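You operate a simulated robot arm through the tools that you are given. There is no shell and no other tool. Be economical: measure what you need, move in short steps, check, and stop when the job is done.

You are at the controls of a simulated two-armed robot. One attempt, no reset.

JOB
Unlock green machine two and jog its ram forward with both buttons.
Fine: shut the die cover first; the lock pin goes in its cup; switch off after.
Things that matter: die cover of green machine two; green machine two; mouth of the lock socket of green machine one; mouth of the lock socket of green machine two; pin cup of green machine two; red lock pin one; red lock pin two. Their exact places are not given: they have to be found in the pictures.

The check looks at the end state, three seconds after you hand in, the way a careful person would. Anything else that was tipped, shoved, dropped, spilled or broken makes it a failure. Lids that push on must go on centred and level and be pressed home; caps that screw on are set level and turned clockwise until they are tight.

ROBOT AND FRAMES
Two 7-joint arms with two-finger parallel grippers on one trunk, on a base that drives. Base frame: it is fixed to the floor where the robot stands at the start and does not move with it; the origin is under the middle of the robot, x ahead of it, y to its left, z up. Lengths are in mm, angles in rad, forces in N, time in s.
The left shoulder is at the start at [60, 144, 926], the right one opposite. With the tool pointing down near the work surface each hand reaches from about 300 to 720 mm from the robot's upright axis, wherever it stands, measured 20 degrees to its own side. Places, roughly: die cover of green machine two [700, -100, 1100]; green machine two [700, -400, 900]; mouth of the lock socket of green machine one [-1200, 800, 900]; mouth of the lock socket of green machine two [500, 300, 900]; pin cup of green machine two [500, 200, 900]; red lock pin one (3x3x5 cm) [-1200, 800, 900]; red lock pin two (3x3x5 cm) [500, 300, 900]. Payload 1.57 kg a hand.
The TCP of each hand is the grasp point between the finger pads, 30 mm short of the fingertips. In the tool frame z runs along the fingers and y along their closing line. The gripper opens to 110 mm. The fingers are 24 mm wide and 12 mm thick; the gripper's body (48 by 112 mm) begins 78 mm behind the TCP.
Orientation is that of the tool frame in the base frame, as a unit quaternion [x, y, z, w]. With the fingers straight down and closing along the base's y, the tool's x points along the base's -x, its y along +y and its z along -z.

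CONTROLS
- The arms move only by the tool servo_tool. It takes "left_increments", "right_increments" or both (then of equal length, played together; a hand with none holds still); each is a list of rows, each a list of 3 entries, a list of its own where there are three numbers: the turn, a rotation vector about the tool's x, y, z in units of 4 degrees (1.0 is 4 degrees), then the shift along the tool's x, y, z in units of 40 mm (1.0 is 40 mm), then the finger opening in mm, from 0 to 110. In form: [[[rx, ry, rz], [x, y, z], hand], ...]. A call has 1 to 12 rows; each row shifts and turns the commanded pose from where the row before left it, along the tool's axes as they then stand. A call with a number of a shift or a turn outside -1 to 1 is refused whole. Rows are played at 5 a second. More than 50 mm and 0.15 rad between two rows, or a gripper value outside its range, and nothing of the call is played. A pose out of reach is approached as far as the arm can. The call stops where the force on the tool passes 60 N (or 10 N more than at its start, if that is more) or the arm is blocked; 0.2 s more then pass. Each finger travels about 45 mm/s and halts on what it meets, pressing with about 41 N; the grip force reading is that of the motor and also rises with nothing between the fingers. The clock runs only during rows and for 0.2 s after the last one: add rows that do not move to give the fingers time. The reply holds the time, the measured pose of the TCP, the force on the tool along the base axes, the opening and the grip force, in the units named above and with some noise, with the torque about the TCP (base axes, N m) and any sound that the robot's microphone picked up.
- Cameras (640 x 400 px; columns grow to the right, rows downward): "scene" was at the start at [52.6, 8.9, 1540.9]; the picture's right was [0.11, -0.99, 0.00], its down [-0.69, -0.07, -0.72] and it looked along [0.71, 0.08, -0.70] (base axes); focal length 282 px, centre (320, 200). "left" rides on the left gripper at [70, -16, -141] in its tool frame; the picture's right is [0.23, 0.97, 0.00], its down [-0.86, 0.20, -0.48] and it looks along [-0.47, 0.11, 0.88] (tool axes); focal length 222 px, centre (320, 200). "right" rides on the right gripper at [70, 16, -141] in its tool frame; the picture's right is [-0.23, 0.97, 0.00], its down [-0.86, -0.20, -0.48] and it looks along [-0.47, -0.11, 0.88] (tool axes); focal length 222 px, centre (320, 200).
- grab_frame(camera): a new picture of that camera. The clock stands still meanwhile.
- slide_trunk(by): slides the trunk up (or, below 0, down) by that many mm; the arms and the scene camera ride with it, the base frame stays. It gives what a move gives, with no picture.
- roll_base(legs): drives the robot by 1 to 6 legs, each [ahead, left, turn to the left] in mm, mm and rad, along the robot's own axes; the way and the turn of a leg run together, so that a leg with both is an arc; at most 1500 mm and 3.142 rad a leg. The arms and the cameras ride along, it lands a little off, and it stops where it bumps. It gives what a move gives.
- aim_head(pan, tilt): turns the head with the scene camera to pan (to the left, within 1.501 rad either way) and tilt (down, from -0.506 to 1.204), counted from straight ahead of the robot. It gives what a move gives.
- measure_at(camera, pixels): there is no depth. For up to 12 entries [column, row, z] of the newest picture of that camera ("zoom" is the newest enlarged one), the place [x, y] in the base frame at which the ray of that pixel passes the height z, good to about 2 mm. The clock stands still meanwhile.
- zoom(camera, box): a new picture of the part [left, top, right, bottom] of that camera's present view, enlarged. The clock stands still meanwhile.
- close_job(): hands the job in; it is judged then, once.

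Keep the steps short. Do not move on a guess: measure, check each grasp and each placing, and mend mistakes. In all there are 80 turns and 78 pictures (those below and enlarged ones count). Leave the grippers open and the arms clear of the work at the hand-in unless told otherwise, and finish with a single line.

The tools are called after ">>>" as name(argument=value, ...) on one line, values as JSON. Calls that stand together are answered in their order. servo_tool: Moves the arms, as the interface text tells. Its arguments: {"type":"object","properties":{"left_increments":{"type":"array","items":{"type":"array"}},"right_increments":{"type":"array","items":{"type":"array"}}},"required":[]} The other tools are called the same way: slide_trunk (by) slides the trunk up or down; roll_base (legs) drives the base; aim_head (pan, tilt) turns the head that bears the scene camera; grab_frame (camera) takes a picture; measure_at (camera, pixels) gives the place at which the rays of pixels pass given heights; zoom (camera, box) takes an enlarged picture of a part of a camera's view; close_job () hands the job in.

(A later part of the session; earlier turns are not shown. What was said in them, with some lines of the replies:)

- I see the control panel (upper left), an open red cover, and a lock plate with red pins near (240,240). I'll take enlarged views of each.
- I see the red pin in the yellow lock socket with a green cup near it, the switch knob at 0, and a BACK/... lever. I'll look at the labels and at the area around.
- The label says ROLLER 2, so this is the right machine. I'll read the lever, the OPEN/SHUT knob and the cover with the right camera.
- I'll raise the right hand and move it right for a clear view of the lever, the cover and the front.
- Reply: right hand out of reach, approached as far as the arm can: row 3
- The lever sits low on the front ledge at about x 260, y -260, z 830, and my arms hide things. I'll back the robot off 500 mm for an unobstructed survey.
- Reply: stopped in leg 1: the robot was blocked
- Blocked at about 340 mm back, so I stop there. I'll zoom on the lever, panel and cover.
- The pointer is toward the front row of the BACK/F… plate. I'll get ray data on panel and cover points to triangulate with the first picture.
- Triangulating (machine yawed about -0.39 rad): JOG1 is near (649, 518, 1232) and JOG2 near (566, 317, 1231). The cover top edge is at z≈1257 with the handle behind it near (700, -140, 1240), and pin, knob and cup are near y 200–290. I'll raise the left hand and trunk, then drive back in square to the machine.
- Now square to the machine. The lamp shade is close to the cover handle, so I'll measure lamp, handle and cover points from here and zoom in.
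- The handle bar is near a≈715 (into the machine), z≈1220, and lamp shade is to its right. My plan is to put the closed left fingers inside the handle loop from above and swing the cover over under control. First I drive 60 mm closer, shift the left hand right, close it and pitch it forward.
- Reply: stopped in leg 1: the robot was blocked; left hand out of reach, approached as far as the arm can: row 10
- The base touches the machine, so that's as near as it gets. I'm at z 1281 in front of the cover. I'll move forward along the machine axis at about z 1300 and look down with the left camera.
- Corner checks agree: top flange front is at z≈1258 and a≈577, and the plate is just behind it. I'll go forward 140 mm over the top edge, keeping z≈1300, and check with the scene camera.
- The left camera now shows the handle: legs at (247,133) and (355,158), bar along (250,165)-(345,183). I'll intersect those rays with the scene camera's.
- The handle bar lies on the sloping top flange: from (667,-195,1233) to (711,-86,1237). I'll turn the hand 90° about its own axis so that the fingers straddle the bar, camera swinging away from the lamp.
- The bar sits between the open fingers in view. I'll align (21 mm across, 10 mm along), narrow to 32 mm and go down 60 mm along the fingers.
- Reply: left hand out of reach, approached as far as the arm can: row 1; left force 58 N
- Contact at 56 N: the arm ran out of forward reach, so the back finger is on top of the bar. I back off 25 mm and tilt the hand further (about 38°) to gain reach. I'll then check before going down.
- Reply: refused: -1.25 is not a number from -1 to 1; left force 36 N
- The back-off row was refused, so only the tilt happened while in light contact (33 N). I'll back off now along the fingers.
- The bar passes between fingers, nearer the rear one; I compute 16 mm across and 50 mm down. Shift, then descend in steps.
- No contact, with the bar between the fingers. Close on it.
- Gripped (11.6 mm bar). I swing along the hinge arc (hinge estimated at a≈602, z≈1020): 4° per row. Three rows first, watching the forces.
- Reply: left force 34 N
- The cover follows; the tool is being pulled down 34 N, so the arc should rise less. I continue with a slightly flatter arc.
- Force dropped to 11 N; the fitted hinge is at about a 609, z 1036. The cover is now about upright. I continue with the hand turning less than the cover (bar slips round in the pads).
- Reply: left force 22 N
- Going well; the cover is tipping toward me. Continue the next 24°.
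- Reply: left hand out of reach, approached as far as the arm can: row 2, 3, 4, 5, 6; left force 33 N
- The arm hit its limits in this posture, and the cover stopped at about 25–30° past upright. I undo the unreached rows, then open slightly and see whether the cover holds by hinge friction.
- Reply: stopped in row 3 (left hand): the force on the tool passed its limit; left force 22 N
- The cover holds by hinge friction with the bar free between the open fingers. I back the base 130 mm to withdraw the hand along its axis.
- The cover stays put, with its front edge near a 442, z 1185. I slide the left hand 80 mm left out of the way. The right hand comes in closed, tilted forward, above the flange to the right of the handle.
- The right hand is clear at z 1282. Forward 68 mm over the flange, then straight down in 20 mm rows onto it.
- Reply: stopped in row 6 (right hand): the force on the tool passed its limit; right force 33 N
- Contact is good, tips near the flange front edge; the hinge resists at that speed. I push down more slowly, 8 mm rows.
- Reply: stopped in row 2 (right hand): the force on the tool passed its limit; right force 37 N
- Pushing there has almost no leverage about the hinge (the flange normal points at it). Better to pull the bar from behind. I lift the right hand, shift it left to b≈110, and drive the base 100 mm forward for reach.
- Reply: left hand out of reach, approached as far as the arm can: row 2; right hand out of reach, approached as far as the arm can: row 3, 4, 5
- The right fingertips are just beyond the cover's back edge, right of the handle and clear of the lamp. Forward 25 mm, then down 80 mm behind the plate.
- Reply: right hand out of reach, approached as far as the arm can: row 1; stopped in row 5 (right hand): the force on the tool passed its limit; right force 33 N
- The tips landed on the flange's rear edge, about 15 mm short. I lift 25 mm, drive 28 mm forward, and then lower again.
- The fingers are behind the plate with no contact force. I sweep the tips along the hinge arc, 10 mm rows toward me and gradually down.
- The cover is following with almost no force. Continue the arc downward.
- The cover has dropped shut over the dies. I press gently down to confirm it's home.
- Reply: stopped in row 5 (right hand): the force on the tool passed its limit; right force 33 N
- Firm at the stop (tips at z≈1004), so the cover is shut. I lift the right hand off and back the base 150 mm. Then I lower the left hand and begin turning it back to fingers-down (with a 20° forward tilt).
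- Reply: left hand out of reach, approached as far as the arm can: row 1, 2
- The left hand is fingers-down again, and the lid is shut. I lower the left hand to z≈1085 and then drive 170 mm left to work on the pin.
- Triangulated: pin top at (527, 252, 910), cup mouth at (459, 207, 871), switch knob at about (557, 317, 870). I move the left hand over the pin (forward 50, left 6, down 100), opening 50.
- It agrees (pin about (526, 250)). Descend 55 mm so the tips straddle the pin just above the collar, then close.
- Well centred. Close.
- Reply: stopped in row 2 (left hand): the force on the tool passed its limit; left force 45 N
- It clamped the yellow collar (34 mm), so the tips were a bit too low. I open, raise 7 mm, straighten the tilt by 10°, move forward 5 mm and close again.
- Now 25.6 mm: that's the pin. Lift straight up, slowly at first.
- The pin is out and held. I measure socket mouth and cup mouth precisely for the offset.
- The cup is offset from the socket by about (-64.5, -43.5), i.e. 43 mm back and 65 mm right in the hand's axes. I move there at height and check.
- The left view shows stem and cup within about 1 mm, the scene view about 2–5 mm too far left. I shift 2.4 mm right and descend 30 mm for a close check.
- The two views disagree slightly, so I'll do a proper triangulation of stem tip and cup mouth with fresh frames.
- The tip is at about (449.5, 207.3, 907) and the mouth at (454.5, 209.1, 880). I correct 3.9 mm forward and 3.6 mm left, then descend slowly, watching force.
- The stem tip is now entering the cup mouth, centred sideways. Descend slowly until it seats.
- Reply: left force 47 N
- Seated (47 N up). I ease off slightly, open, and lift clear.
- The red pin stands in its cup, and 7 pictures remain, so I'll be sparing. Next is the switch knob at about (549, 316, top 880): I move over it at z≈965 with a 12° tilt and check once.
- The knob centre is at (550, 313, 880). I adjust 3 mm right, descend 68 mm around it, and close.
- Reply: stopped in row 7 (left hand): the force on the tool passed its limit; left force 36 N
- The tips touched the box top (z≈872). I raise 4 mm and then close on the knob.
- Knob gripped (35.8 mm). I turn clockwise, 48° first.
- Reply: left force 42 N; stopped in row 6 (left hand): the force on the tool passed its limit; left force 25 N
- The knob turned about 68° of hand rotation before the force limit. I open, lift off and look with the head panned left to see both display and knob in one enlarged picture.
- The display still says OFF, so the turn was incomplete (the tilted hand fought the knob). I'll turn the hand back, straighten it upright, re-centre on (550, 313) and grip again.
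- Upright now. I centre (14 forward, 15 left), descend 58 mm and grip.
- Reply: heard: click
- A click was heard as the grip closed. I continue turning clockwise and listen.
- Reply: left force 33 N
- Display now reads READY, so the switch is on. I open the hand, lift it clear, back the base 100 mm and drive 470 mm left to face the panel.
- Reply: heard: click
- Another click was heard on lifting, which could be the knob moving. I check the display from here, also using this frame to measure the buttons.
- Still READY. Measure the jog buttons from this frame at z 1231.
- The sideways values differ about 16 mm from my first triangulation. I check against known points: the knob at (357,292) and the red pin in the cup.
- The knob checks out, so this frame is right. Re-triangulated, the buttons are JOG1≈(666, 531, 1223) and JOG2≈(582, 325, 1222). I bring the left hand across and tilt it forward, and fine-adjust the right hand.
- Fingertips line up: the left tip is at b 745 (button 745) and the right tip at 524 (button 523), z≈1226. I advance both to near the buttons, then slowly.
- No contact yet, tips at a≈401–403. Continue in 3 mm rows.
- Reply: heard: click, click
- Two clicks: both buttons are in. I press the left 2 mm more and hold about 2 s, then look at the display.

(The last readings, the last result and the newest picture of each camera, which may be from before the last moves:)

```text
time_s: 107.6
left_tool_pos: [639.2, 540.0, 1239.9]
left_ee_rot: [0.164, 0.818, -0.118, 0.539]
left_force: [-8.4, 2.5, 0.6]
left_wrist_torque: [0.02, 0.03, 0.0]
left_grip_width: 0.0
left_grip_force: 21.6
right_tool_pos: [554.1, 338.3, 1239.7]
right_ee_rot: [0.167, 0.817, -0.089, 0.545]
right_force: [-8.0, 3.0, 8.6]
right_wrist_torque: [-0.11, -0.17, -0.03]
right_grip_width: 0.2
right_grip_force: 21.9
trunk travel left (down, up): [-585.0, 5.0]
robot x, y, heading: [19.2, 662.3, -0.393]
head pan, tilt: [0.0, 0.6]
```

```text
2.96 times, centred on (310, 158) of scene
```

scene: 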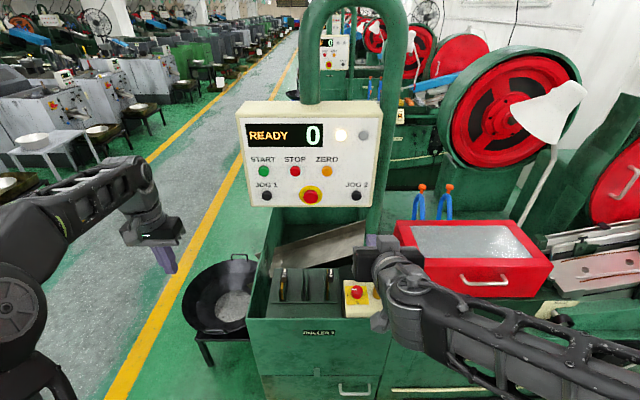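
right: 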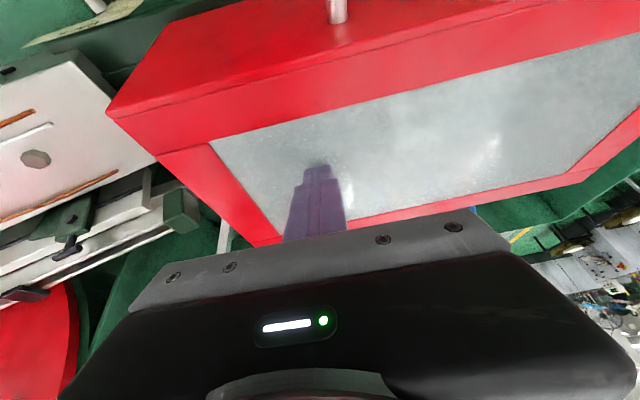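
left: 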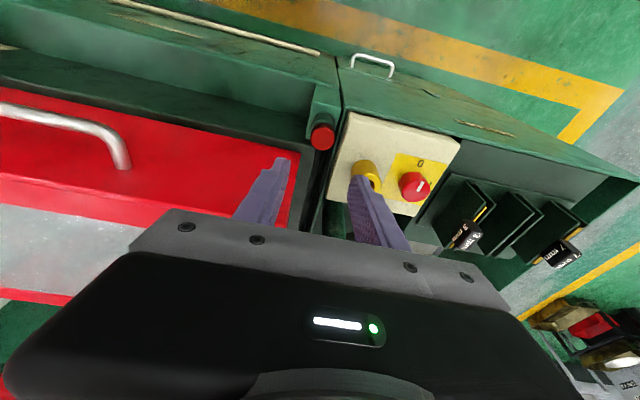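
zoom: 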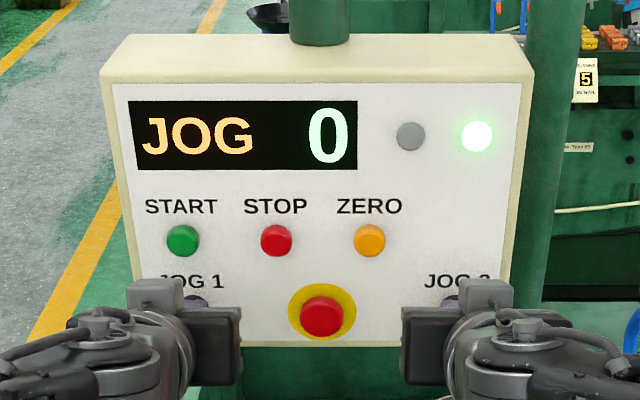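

The display reads JOG with the green lamp lit: the ram is jogging. I hold a little longer and listen.

>>> servo_tool(left_increments=[[[0, 0, 0], [0, 0, 0], 0], [[0, 0, 0], [0, 0, 0], 0], [[0, 0, 0], [0, 0, 0], 0], [[0, 0, 0], [0, 0, 0], 0], [[0, 0, 0], [0, 0, 0], 0], [[0, 0, 0], [0, 0, 0], 0], [[0, 0, 0], [0, 0, 0], 0], [[0, 0, 0], [0, 0, 0], 0], [[0, 0, 0], [0, 0, 0], 0], [[0, 0, 0], [0, 0, 0], 0], [[0, 0, 0], [0, 0, 0], 0], [[0, 0, 0], [0, 0, 0], 0]], right_increments=[[[0, 0, 0], [0, 0, 0], 0], [[0, 0, 0], [0, 0, 0], 0], [[0, 0, 0], [0, 0, 0], 0], [[0, 0, 0], [0, 0, 0], 0], [[0, 0, 0], [0, 0, 0], 0], [[0, 0, 0], [0, 0, 0], 0], [[0, 0, 0], [0, 0, 0], 0], [[0, 0, 0], [0, 0, 0], 0], [[0, 0, 0], [0, 0, 0], 0], [[0, 0, 0], [0, 0, 0], 0], [[0, 0, 0], [0, 0, 0], 0], [[0, 0, 0], [0, 0, 0], 0]])

```text
time_s: 110.2
left_tool_pos: [639.6, 541.0, 1240.5]
left_ee_rot: [0.164, 0.818, -0.118, 0.538]
left_force: [-5.9, 0.1, 4.7]
left_wrist_torque: [-0.03, -0.07, -0.04]
left_grip_width: 0.0
left_grip_force: 21.7
right_tool_pos: [554.0, 337.8, 1237.5]
right_ee_rot: [0.168, 0.817, -0.089, 0.544]
right_force: [-8.8, 4.3, 9.1]
right_wrist_torque: [-0.11, -0.24, 0.02]
right_grip_width: 0.0
right_grip_force: 21.1
trunk travel left (down, up): [-585.0, 5.0]
robot x, y, heading: [19.8, 664.4, -0.391]
head pan, tilt: [0.0, 0.6]
5 turns are left
```

Jogged for about 5 s. Only 5 turns are left, so I batch: withdraw both hands, then swing the right hand to fingers-down and hover over the knob.

>>> servo_tool(left_increments=[[[0, 0, 0], [0.39, 0, -0.92], 0], [[0, 0, 0], [0.39, 0, -0.92], 0]], right_increments=[[[0, 0, 0], [0.39, 0, -0.92], 0], [[0, 0, 0], [0.39, 0, -0.92], 0]])

>>> servo_tool(right_increments=[[[0, 1, 0], [0.46, 0, 0.195], 0], [[0, 1, 0], [0.445, 0, 0.227], 0], [[0, 1, 0], [0.429, 0, 0.257], 0], [[0, 1, 0], [0.41, 0, 0.287], 0], [[0, 1, 0], [0.389, 0, 0.315], 0], [[0, 1, 0], [0.366, 0, 0.341], 0], [[0, 1, 0], [0.341, 0, 0.366], 0], [[0, 1, 0], [0.315, 0, 0.389], 0], [[0, 1, 0], [0.287, 0, 0.41], 0], [[0, 1, 0], [0.257, 0, 0.429], 0], [[0, 1, 0], [0.227, 0, 0.445], 0], [[0, 1, 0], [0.195, 0, 0.46], 0]])

>>> servo_tool(right_increments=[[[0, 1, 0], [0, 0, 0], 20], [[0, 1, 0], [0, 0, 0], 40], [[0, 1, 0], [0, 0, 0], 60], [[0, 1, 0], [0, 0, 0], 60], [[0, 0.67, 0], [0, 0, 0], 60], [[0, 0, 0], [-0.72, -0.2, 0.25], 60], [[0, 0, 0], [-0.72, -0.2, 0.25], 60], [[0, 0, 0], [-0.72, -0.2, 0.25], 60], [[0, 0, 0], [0, 0, 0], 60], [[0, 0, 0], [0, 0, 0], 60]])

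```text
time_s: 110.8
left_tool_pos: [566.7, 573.6, 1239.3]
left_ee_rot: [0.163, 0.819, -0.117, 0.537]
left_force: [-0.8, 0.4, 0.0]
left_wrist_torque: [-0.02, 0.02, 0.0]
left_grip_width: 0.0
left_grip_force: 21.8
right_tool_pos: [481.9, 366.3, 1237.5]
right_ee_rot: [0.168, 0.818, -0.089, 0.543]
right_force: [0.4, 0.3, -0.4]
right_wrist_torque: [0.01, 0.02, 0.03]
right_grip_width: 0.1
right_grip_force: 21.0
trunk travel left (down, up): [-585.0, 5.0]
robot x, y, heading: [20.0, 660.3, -0.396]
head pan, tilt: [0.0, 0.6]
```

```text
time_s: 113.4
left_tool_pos: [569.0, 571.5, 1239.6]
left_ee_rot: [0.164, 0.819, -0.118, 0.537]
left_force: [0.5, 0.1, 0.0]
left_wrist_torque: [0.02, -0.02, 0.02]
left_grip_width: 0.0
left_grip_force: 21.2
right_tool_pos: [486.5, 374.5, 995.7]
right_ee_rot: [0.189, 0.968, -0.012, 0.162]
right_force: [0.7, 0.7, -0.4]
right_wrist_torque: [0.01, 0.0, 0.02]
right_grip_width: 0.0
right_grip_force: 21.1
trunk travel left (down, up): [-585.0, 5.0]
robot x, y, heading: [17.5, 662.5, -0.403]
head pan, tilt: [0.0, 0.6]
```

```text
time_s: 115.6
left_tool_pos: [561.5, 575.2, 1241.5]
left_ee_rot: [0.163, 0.817, -0.119, 0.54]
left_force: [-1.2, -0.3, -0.4]
left_wrist_torque: [-0.01, -0.02, 0.03]
left_grip_width: 0.1
left_grip_force: 21.6
right_tool_pos: [550.6, 325.2, 970.2]
right_ee_rot: [0.188, 0.982, 0.017, 0.007]
right_force: [-0.7, 4.8, 2.6]
right_wrist_torque: [-0.46, -0.1, -0.01]
right_grip_width: 60.0
right_grip_force: 0.1
trunk travel left (down, up): [-585.0, 5.0]
robot x, y, heading: [19.1, 661.4, -0.397]
head pan, tilt: [0.0, 0.6]
heard: click
4 turns are left
```

The right wrist brushed the panel's jog button (click) but is in place. I lower around the knob with a small correction, grip, and turn counter-clockwise 92°.

>>> servo_tool(right_increments=[[[0, 0, 0], [-0.025, -0.25, 0.3], 60], [[0, 0, 0], [0, 0, 0.5], 60], [[0, 0, 0], [0, 0, 0.5], 60], [[0, 0, 0], [0, 0, 0.27], 60], [[0, 0, 0], [0, 0, 0], 20], [[0, 0, 0], [0, 0, 0], 20], [[0, 0, 0], [0, 0, 0], 20], [[0, 0, 0], [0, 0, 0], 20], [[0, 0, 0], [0, 0, 0], 20]])

>>> servo_tool(right_increments=[[[0, 0, -1], [0, 0, 0], 20], [[0, 0, -1], [0, 0, 0], 20], [[0, 0, -1], [0, 0, 0], 20], [[0, 0, -1], [0, 0, 0], 20], [[0, 0, -1], [0, 0, 0], 20], [[0, 0, -1], [0, 0, 0], 20], [[0, 0, -1], [0, 0, 0], 20], [[0, 0, -1], [0, 0, 0], 20], [[0, 0, -1], [0, 0, 0], 20], [[0, 0, -1], [0, 0, 0], 20], [[0, 0, -1], [0, 0, 0], 20], [[0, 0, -1], [0, 0, 0], 20]])

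>>> servo_tool(right_increments=[[[0, 0, -1], [0, 0, 0], 20], [[0, 0, -1], [0, 0, 0], 20], [[0, 0, -1], [0, 0, 0], 20], [[0, 0, -1], [0, 0, 0], 20], [[0, 0, -1], [0, 0, 0], 20], [[0, 0, -1], [0, 0, 0], 20], [[0, 0, -1], [0, 0, 0], 20], [[0, 0, -1], [0, 0, 0], 20], [[0, 0, -1], [0, 0, 0], 20], [[0, 0, -1], [0, 0, 0], 20], [[0, 0, -1], [0, 0, 0], 20]])

```text
time_s: 117.6
left_tool_pos: [569.0, 570.7, 1238.9]
left_ee_rot: [0.165, 0.819, -0.118, 0.537]
left_force: [-0.7, 0.1, -0.2]
left_wrist_torque: [0.01, 0.0, -0.01]
left_grip_width: 0.0
left_grip_force: 20.9
right_tool_pos: [553.4, 310.3, 902.2]
right_ee_rot: [0.19, 0.982, 0.017, 0.004]
right_force: [-6.0, -17.7, 6.5]
right_wrist_torque: [-1.21, 0.68, 0.13]
right_grip_width: 35.6
right_grip_force: 42.7
trunk travel left (down, up): [-585.0, 5.0]
robot x, y, heading: [17.9, 660.6, -0.402]
head pan, tilt: [0.0, 0.6]
```

```text
time_s: 120.2
left_tool_pos: [567.8, 573.3, 1240.2]
left_ee_rot: [0.163, 0.819, -0.118, 0.538]
left_force: [-0.3, -0.6, 0.1]
left_wrist_torque: [-0.02, 0.0, 0.0]
left_grip_width: 0.0
left_grip_force: 21.3
right_tool_pos: [553.6, 316.6, 903.0]
right_ee_rot: [-0.228, 0.973, 0.017, 0.01]
right_force: [-14.9, 11.3, 5.9]
right_wrist_torque: [-0.01, 0.82, -0.11]
right_grip_width: 35.6
right_grip_force: 42.1
trunk travel left (down, up): [-585.0, 5.0]
robot x, y, heading: [23.3, 660.2, -0.392]
head pan, tilt: [0.0, 0.6]
```

```text
time_s: 122.6
left_tool_pos: [566.0, 575.8, 1240.1]
left_ee_rot: [0.164, 0.818, -0.12, 0.538]
left_force: [-0.6, 0.5, 0.2]
left_wrist_torque: [0.0, 0.0, -0.03]
left_grip_width: 0.0
left_grip_force: 21.5
right_tool_pos: [547.5, 319.3, 903.2]
right_ee_rot: [-0.575, 0.818, 0.016, 0.012]
right_force: [-34.0, 34.1, 1.8]
right_wrist_torque: [1.0, 0.77, -0.91]
right_grip_width: 35.6
right_grip_force: 42.1
trunk travel left (down, up): [-585.0, 5.0]
robot x, y, heading: [15.9, 659.9, -0.397]
head pan, tilt: [0.0, 0.6]
3 turns are left
```

No click yet. I'll open, turn the hand back 60°, regrip and turn counter-clockwise again, then open, lift, withdraw and read the display.

>>> servo_tool(right_increments=[[[0, 0, 0], [0, 0, 0], 60], [[0, 0, 0], [0, 0, 0], 60], [[0, 0, 0], [0, 0, 0], 60], [[0, 0, 1], [0, 0, 0], 60], [[0, 0, 1], [0, 0, 0], 60], [[0, 0, 1], [0, 0, 0], 60], [[0, 0, 1], [0, 0, 0], 60], [[0, 0, 1], [0, 0, 0], 60], [[0, 0, 1], [0, 0, 0], 60], [[0, 0, 1], [0, 0, 0], 60], [[0, 0, 1], [0, 0, 0], 60], [[0, 0, 1], [0, 0, 0], 60]])

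>>> servo_tool(right_increments=[[[0, 0, 1], [0, 0, 0], 60], [[0, 0, 1], [0, 0, 0], 60], [[0, 0, 1], [0, 0, 0], 60], [[0, 0, 1], [0, 0, 0], 60], [[0, 0, 1], [0, 0, 0], 60], [[0, 0, 1], [0, 0, 0], 60], [[0, 0, 0], [0, 0, 0], 20], [[0, 0, 0], [0, 0, 0], 20], [[0, 0, 0], [0, 0, 0], 20], [[0, 0, 0], [0, 0, 0], 20]])

>>> servo_tool(right_increments=[[[0, 0, -1], [0, 0, 0], 20], [[0, 0, -1], [0, 0, 0], 20], [[0, 0, -1], [0, 0, 0], 20], [[0, 0, -1], [0, 0, 0], 20], [[0, 0, -1], [0, 0, 0], 20], [[0, 0, -1], [0, 0, 0], 20], [[0, 0, -1], [0, 0, 0], 20], [[0, 0, -1], [0, 0, 0], 20], [[0, 0, -1], [0, 0, 0], 20], [[0, 0, -1], [0, 0, 0], 20], [[0, 0, -1], [0, 0, 0], 20], [[0, 0, -1], [0, 0, 0], 20]])

>>> servo_tool(right_increments=[[[0, 0, -1], [0, 0, 0], 20], [[0, 0, -1], [0, 0, 0], 20], [[0, 0, -1], [0, 0, 0], 20], [[0, 0, -1], [0, 0, 0], 20], [[0, 0, 0], [0, 0, 0], 20]])

>>> servo_tool(right_increments=[[[0, 0, 0], [0, 0, 0], 60], [[0, 0, 0], [0, 0, 0], 60], [[0, 0, 0], [0, 0, 0], 60], [[0, 0, 0], [0, 0, -0.5], 60], [[0, 0, 0], [0, 0, -0.6], 60]])

>>> zoom(camera="scene", box=[220, 90, 440, 310])

```text
time_s: 125.2
left_tool_pos: [569.4, 571.7, 1240.1]
left_ee_rot: [0.163, 0.819, -0.117, 0.537]
left_force: [0.0, -0.1, -0.6]
left_wrist_torque: [0.01, 0.02, -0.03]
left_grip_width: 0.0
left_grip_force: 22.1
right_tool_pos: [556.0, 313.3, 903.3]
right_ee_rot: [-0.294, 0.956, 0.014, 0.012]
right_force: [2.6, 1.7, 3.1]
right_wrist_torque: [-0.08, -0.1, 0.13]
right_grip_width: 60.2
right_grip_force: 0.0
trunk travel left (down, up): [-585.0, 5.0]
robot x, y, heading: [16.1, 662.1, -0.399]
head pan, tilt: [0.0, 0.6]
```

```text
time_s: 127.4
left_tool_pos: [567.1, 572.9, 1239.6]
left_ee_rot: [0.164, 0.818, -0.118, 0.538]
left_force: [0.3, 0.6, -0.8]
left_wrist_torque: [0.0, 0.0, -0.01]
left_grip_width: 0.3
left_grip_force: 21.9
right_tool_pos: [553.4, 314.4, 903.1]
right_ee_rot: [-0.089, 0.996, 0.016, 0.008]
right_force: [-4.5, -0.4, 12.1]
right_wrist_torque: [-0.35, 0.42, -0.01]
right_grip_width: 35.7
right_grip_force: 21.0
trunk travel left (down, up): [-585.0, 5.0]
robot x, y, heading: [17.6, 662.3, -0.401]
head pan, tilt: [0.0, 0.6]
```

```text
time_s: 130.0
left_tool_pos: [568.7, 577.6, 1240.5]
left_ee_rot: [0.162, 0.819, -0.119, 0.538]
left_force: [0.5, 0.1, 0.5]
left_wrist_torque: [-0.03, 0.0, 0.0]
left_grip_width: 0.1
left_grip_force: 20.7
right_tool_pos: [553.9, 328.6, 903.8]
right_ee_rot: [-0.49, 0.872, 0.018, 0.017]
right_force: [-12.6, 52.5, -7.2]
right_wrist_torque: [0.14, 0.35, -1.14]
right_grip_width: 33.0
right_grip_force: 41.5
trunk travel left (down, up): [-585.0, 5.0]
robot x, y, heading: [17.3, 662.9, -0.395]
head pan, tilt: [0.0, 0.6]
```

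```text
time_s: 131.2
left_tool_pos: [566.9, 573.3, 1241.0]
left_ee_rot: [0.165, 0.818, -0.119, 0.538]
left_force: [0.6, -0.5, -0.3]
left_wrist_torque: [0.0, 0.04, 0.0]
left_grip_width: 0.2
left_grip_force: 21.7
right_tool_pos: [549.4, 313.6, 903.2]
right_ee_rot: [-0.603, 0.797, 0.01, 0.013]
right_force: [-25.4, 13.5, 5.5]
right_wrist_torque: [0.63, 0.77, -0.08]
right_grip_width: 45.4
right_grip_force: 14.1
trunk travel left (down, up): [-585.0, 5.0]
robot x, y, heading: [18.3, 662.7, -0.396]
head pan, tilt: [0.0, 0.6]
```

```text
time_s: 132.4
left_tool_pos: [563.3, 573.2, 1242.1]
left_ee_rot: [0.163, 0.818, -0.118, 0.539]
left_force: [0.4, 0.5, 1.5]
left_wrist_torque: [0.02, 0.04, 0.01]
left_grip_width: 0.0
left_grip_force: 21.6
right_tool_pos: [550.5, 314.2, 954.6]
right_ee_rot: [-0.604, 0.797, 0.004, 0.021]
right_force: [3.2, -1.0, 8.5]
right_wrist_torque: [0.06, 0.37, 0.02]
right_grip_width: 59.8
right_grip_force: 0.1
trunk travel left (down, up): [-585.0, 5.0]
robot x, y, heading: [13.8, 661.6, -0.396]
head pan, tilt: [0.0, 0.6]
```

```text
1.82 times, centred on (330, 200) of scene
2 turns are left
```

zoom: 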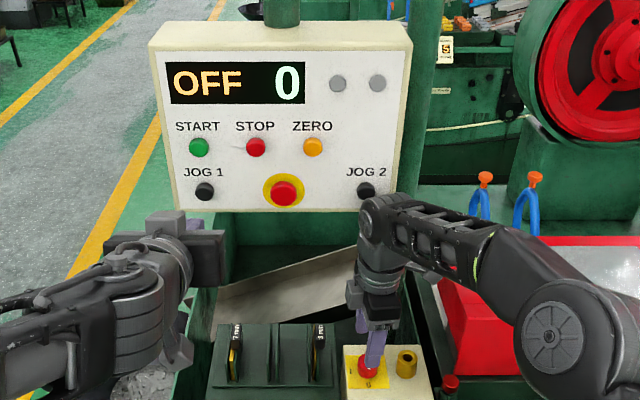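

The display reads OFF, the cover is shut and the pin is in its cup. I back the base off 150 mm to clear the machine and open both grippers.

>>> roll_base(legs=[[-150, 0, 0]])

>>> servo_tool(left_increments=[[[0, 0, 0], [0, 0, 0], 60], [[0, 0, 0], [0, 0, 0], 100], [[0, 0, 0], [0, 0, 0], 100], [[0, 0, 0], [0, 0, 0], 100], [[0, 0, 0], [0, 0, 0], 100], [[0, 0, 0], [0, 0, 0], 100]], right_increments=[[[0, 0, 0], [0, 0, 0], 60], [[0, 0, 0], [0, 0, 0], 60], [[0, 0, 0], [0, 0, 0], 60], [[0, 0, 0], [0, 0, 0], 60], [[0, 0, 0], [0, 0, 0], 60], [[0, 0, 0], [0, 0, 0], 60]])

```text
time_s: 133.1
left_tool_pos: [562.2, 573.1, 1240.1]
left_ee_rot: [0.165, 0.818, -0.119, 0.538]
left_force: [0.6, 0.6, 0.2]
left_wrist_torque: [0.01, 0.0, 0.01]
left_grip_width: 0.0
left_grip_force: 21.3
right_tool_pos: [550.9, 313.9, 955.4]
right_ee_rot: [-0.604, 0.797, 0.004, 0.021]
right_force: [0.2, 0.3, -0.2]
right_wrist_torque: [-0.02, 0.0, 0.0]
right_grip_width: 60.1
right_grip_force: 0.1
trunk travel left (down, up): [-585.0, 5.0]
robot x, y, heading: [17.0, 664.4, -0.397]
head pan, tilt: [0.0, 0.6]
stopped in leg 1: the robot was blocked; the commanded pose is now the measured one
```

```text
time_s: 134.5
left_tool_pos: [564.1, 573.9, 1241.4]
left_ee_rot: [0.164, 0.817, -0.118, 0.539]
left_force: [-0.8, -0.8, -0.1]
left_wrist_torque: [-0.02, 0.0, -0.04]
left_grip_width: 100.3
left_grip_force: 0.1
right_tool_pos: [551.9, 313.9, 955.5]
right_ee_rot: [-0.603, 0.797, 0.004, 0.021]
right_force: [-0.3, -0.2, -0.6]
right_wrist_torque: [0.0, 0.01, 0.01]
right_grip_width: 60.2
right_grip_force: 0.0
trunk travel left (down, up): [-585.0, 5.0]
robot x, y, heading: [18.4, 661.5, -0.397]
head pan, tilt: [0.0, 0.6]
1 turns are left
```

The base is blocked behind, so I withdraw the right arm itself, straight back away from the knob and panel, and hand in.

>>> servo_tool(right_increments=[[[0, 0, 0], [0, 0.5, 0], 60], [[0, 0, 0], [0, 0.7, 0], 60], [[0, 0, 0], [0, 0.7, 0], 60], [[0, 0, 0], [0, 0.7, 0], 60], [[0, 0, 0], [0, 0.5, 0], 80]])

>>> close_job()

```text
time_s: 135.7
left_tool_pos: [566.8, 572.8, 1239.2]
left_ee_rot: [0.164, 0.819, -0.118, 0.537]
left_force: [-0.7, 0.0, 0.6]
left_wrist_torque: [0.01, 0.04, 0.0]
left_grip_width: 100.1
left_grip_force: 0.1
right_tool_pos: [434.3, 348.1, 951.4]
right_ee_rot: [-0.604, 0.797, 0.006, 0.02]
right_force: [-0.2, -0.7, 0.1]
right_wrist_torque: [-0.01, -0.02, -0.03]
right_grip_width: 80.0
right_grip_force: 0.0
trunk travel left (down, up): [-585.0, 5.0]
robot x, y, heading: [13.9, 662.7, -0.402]
head pan, tilt: [0.0, 0.6]
```

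```text
The job is handed in.
```

I handed the job in with the cover shut, the lock pin in its cup, the ram jogged about 5 s with both buttons and the machine showing OFF; I did not confirm the ram's direction, and the base was blocked twice while backing by something I could not see.
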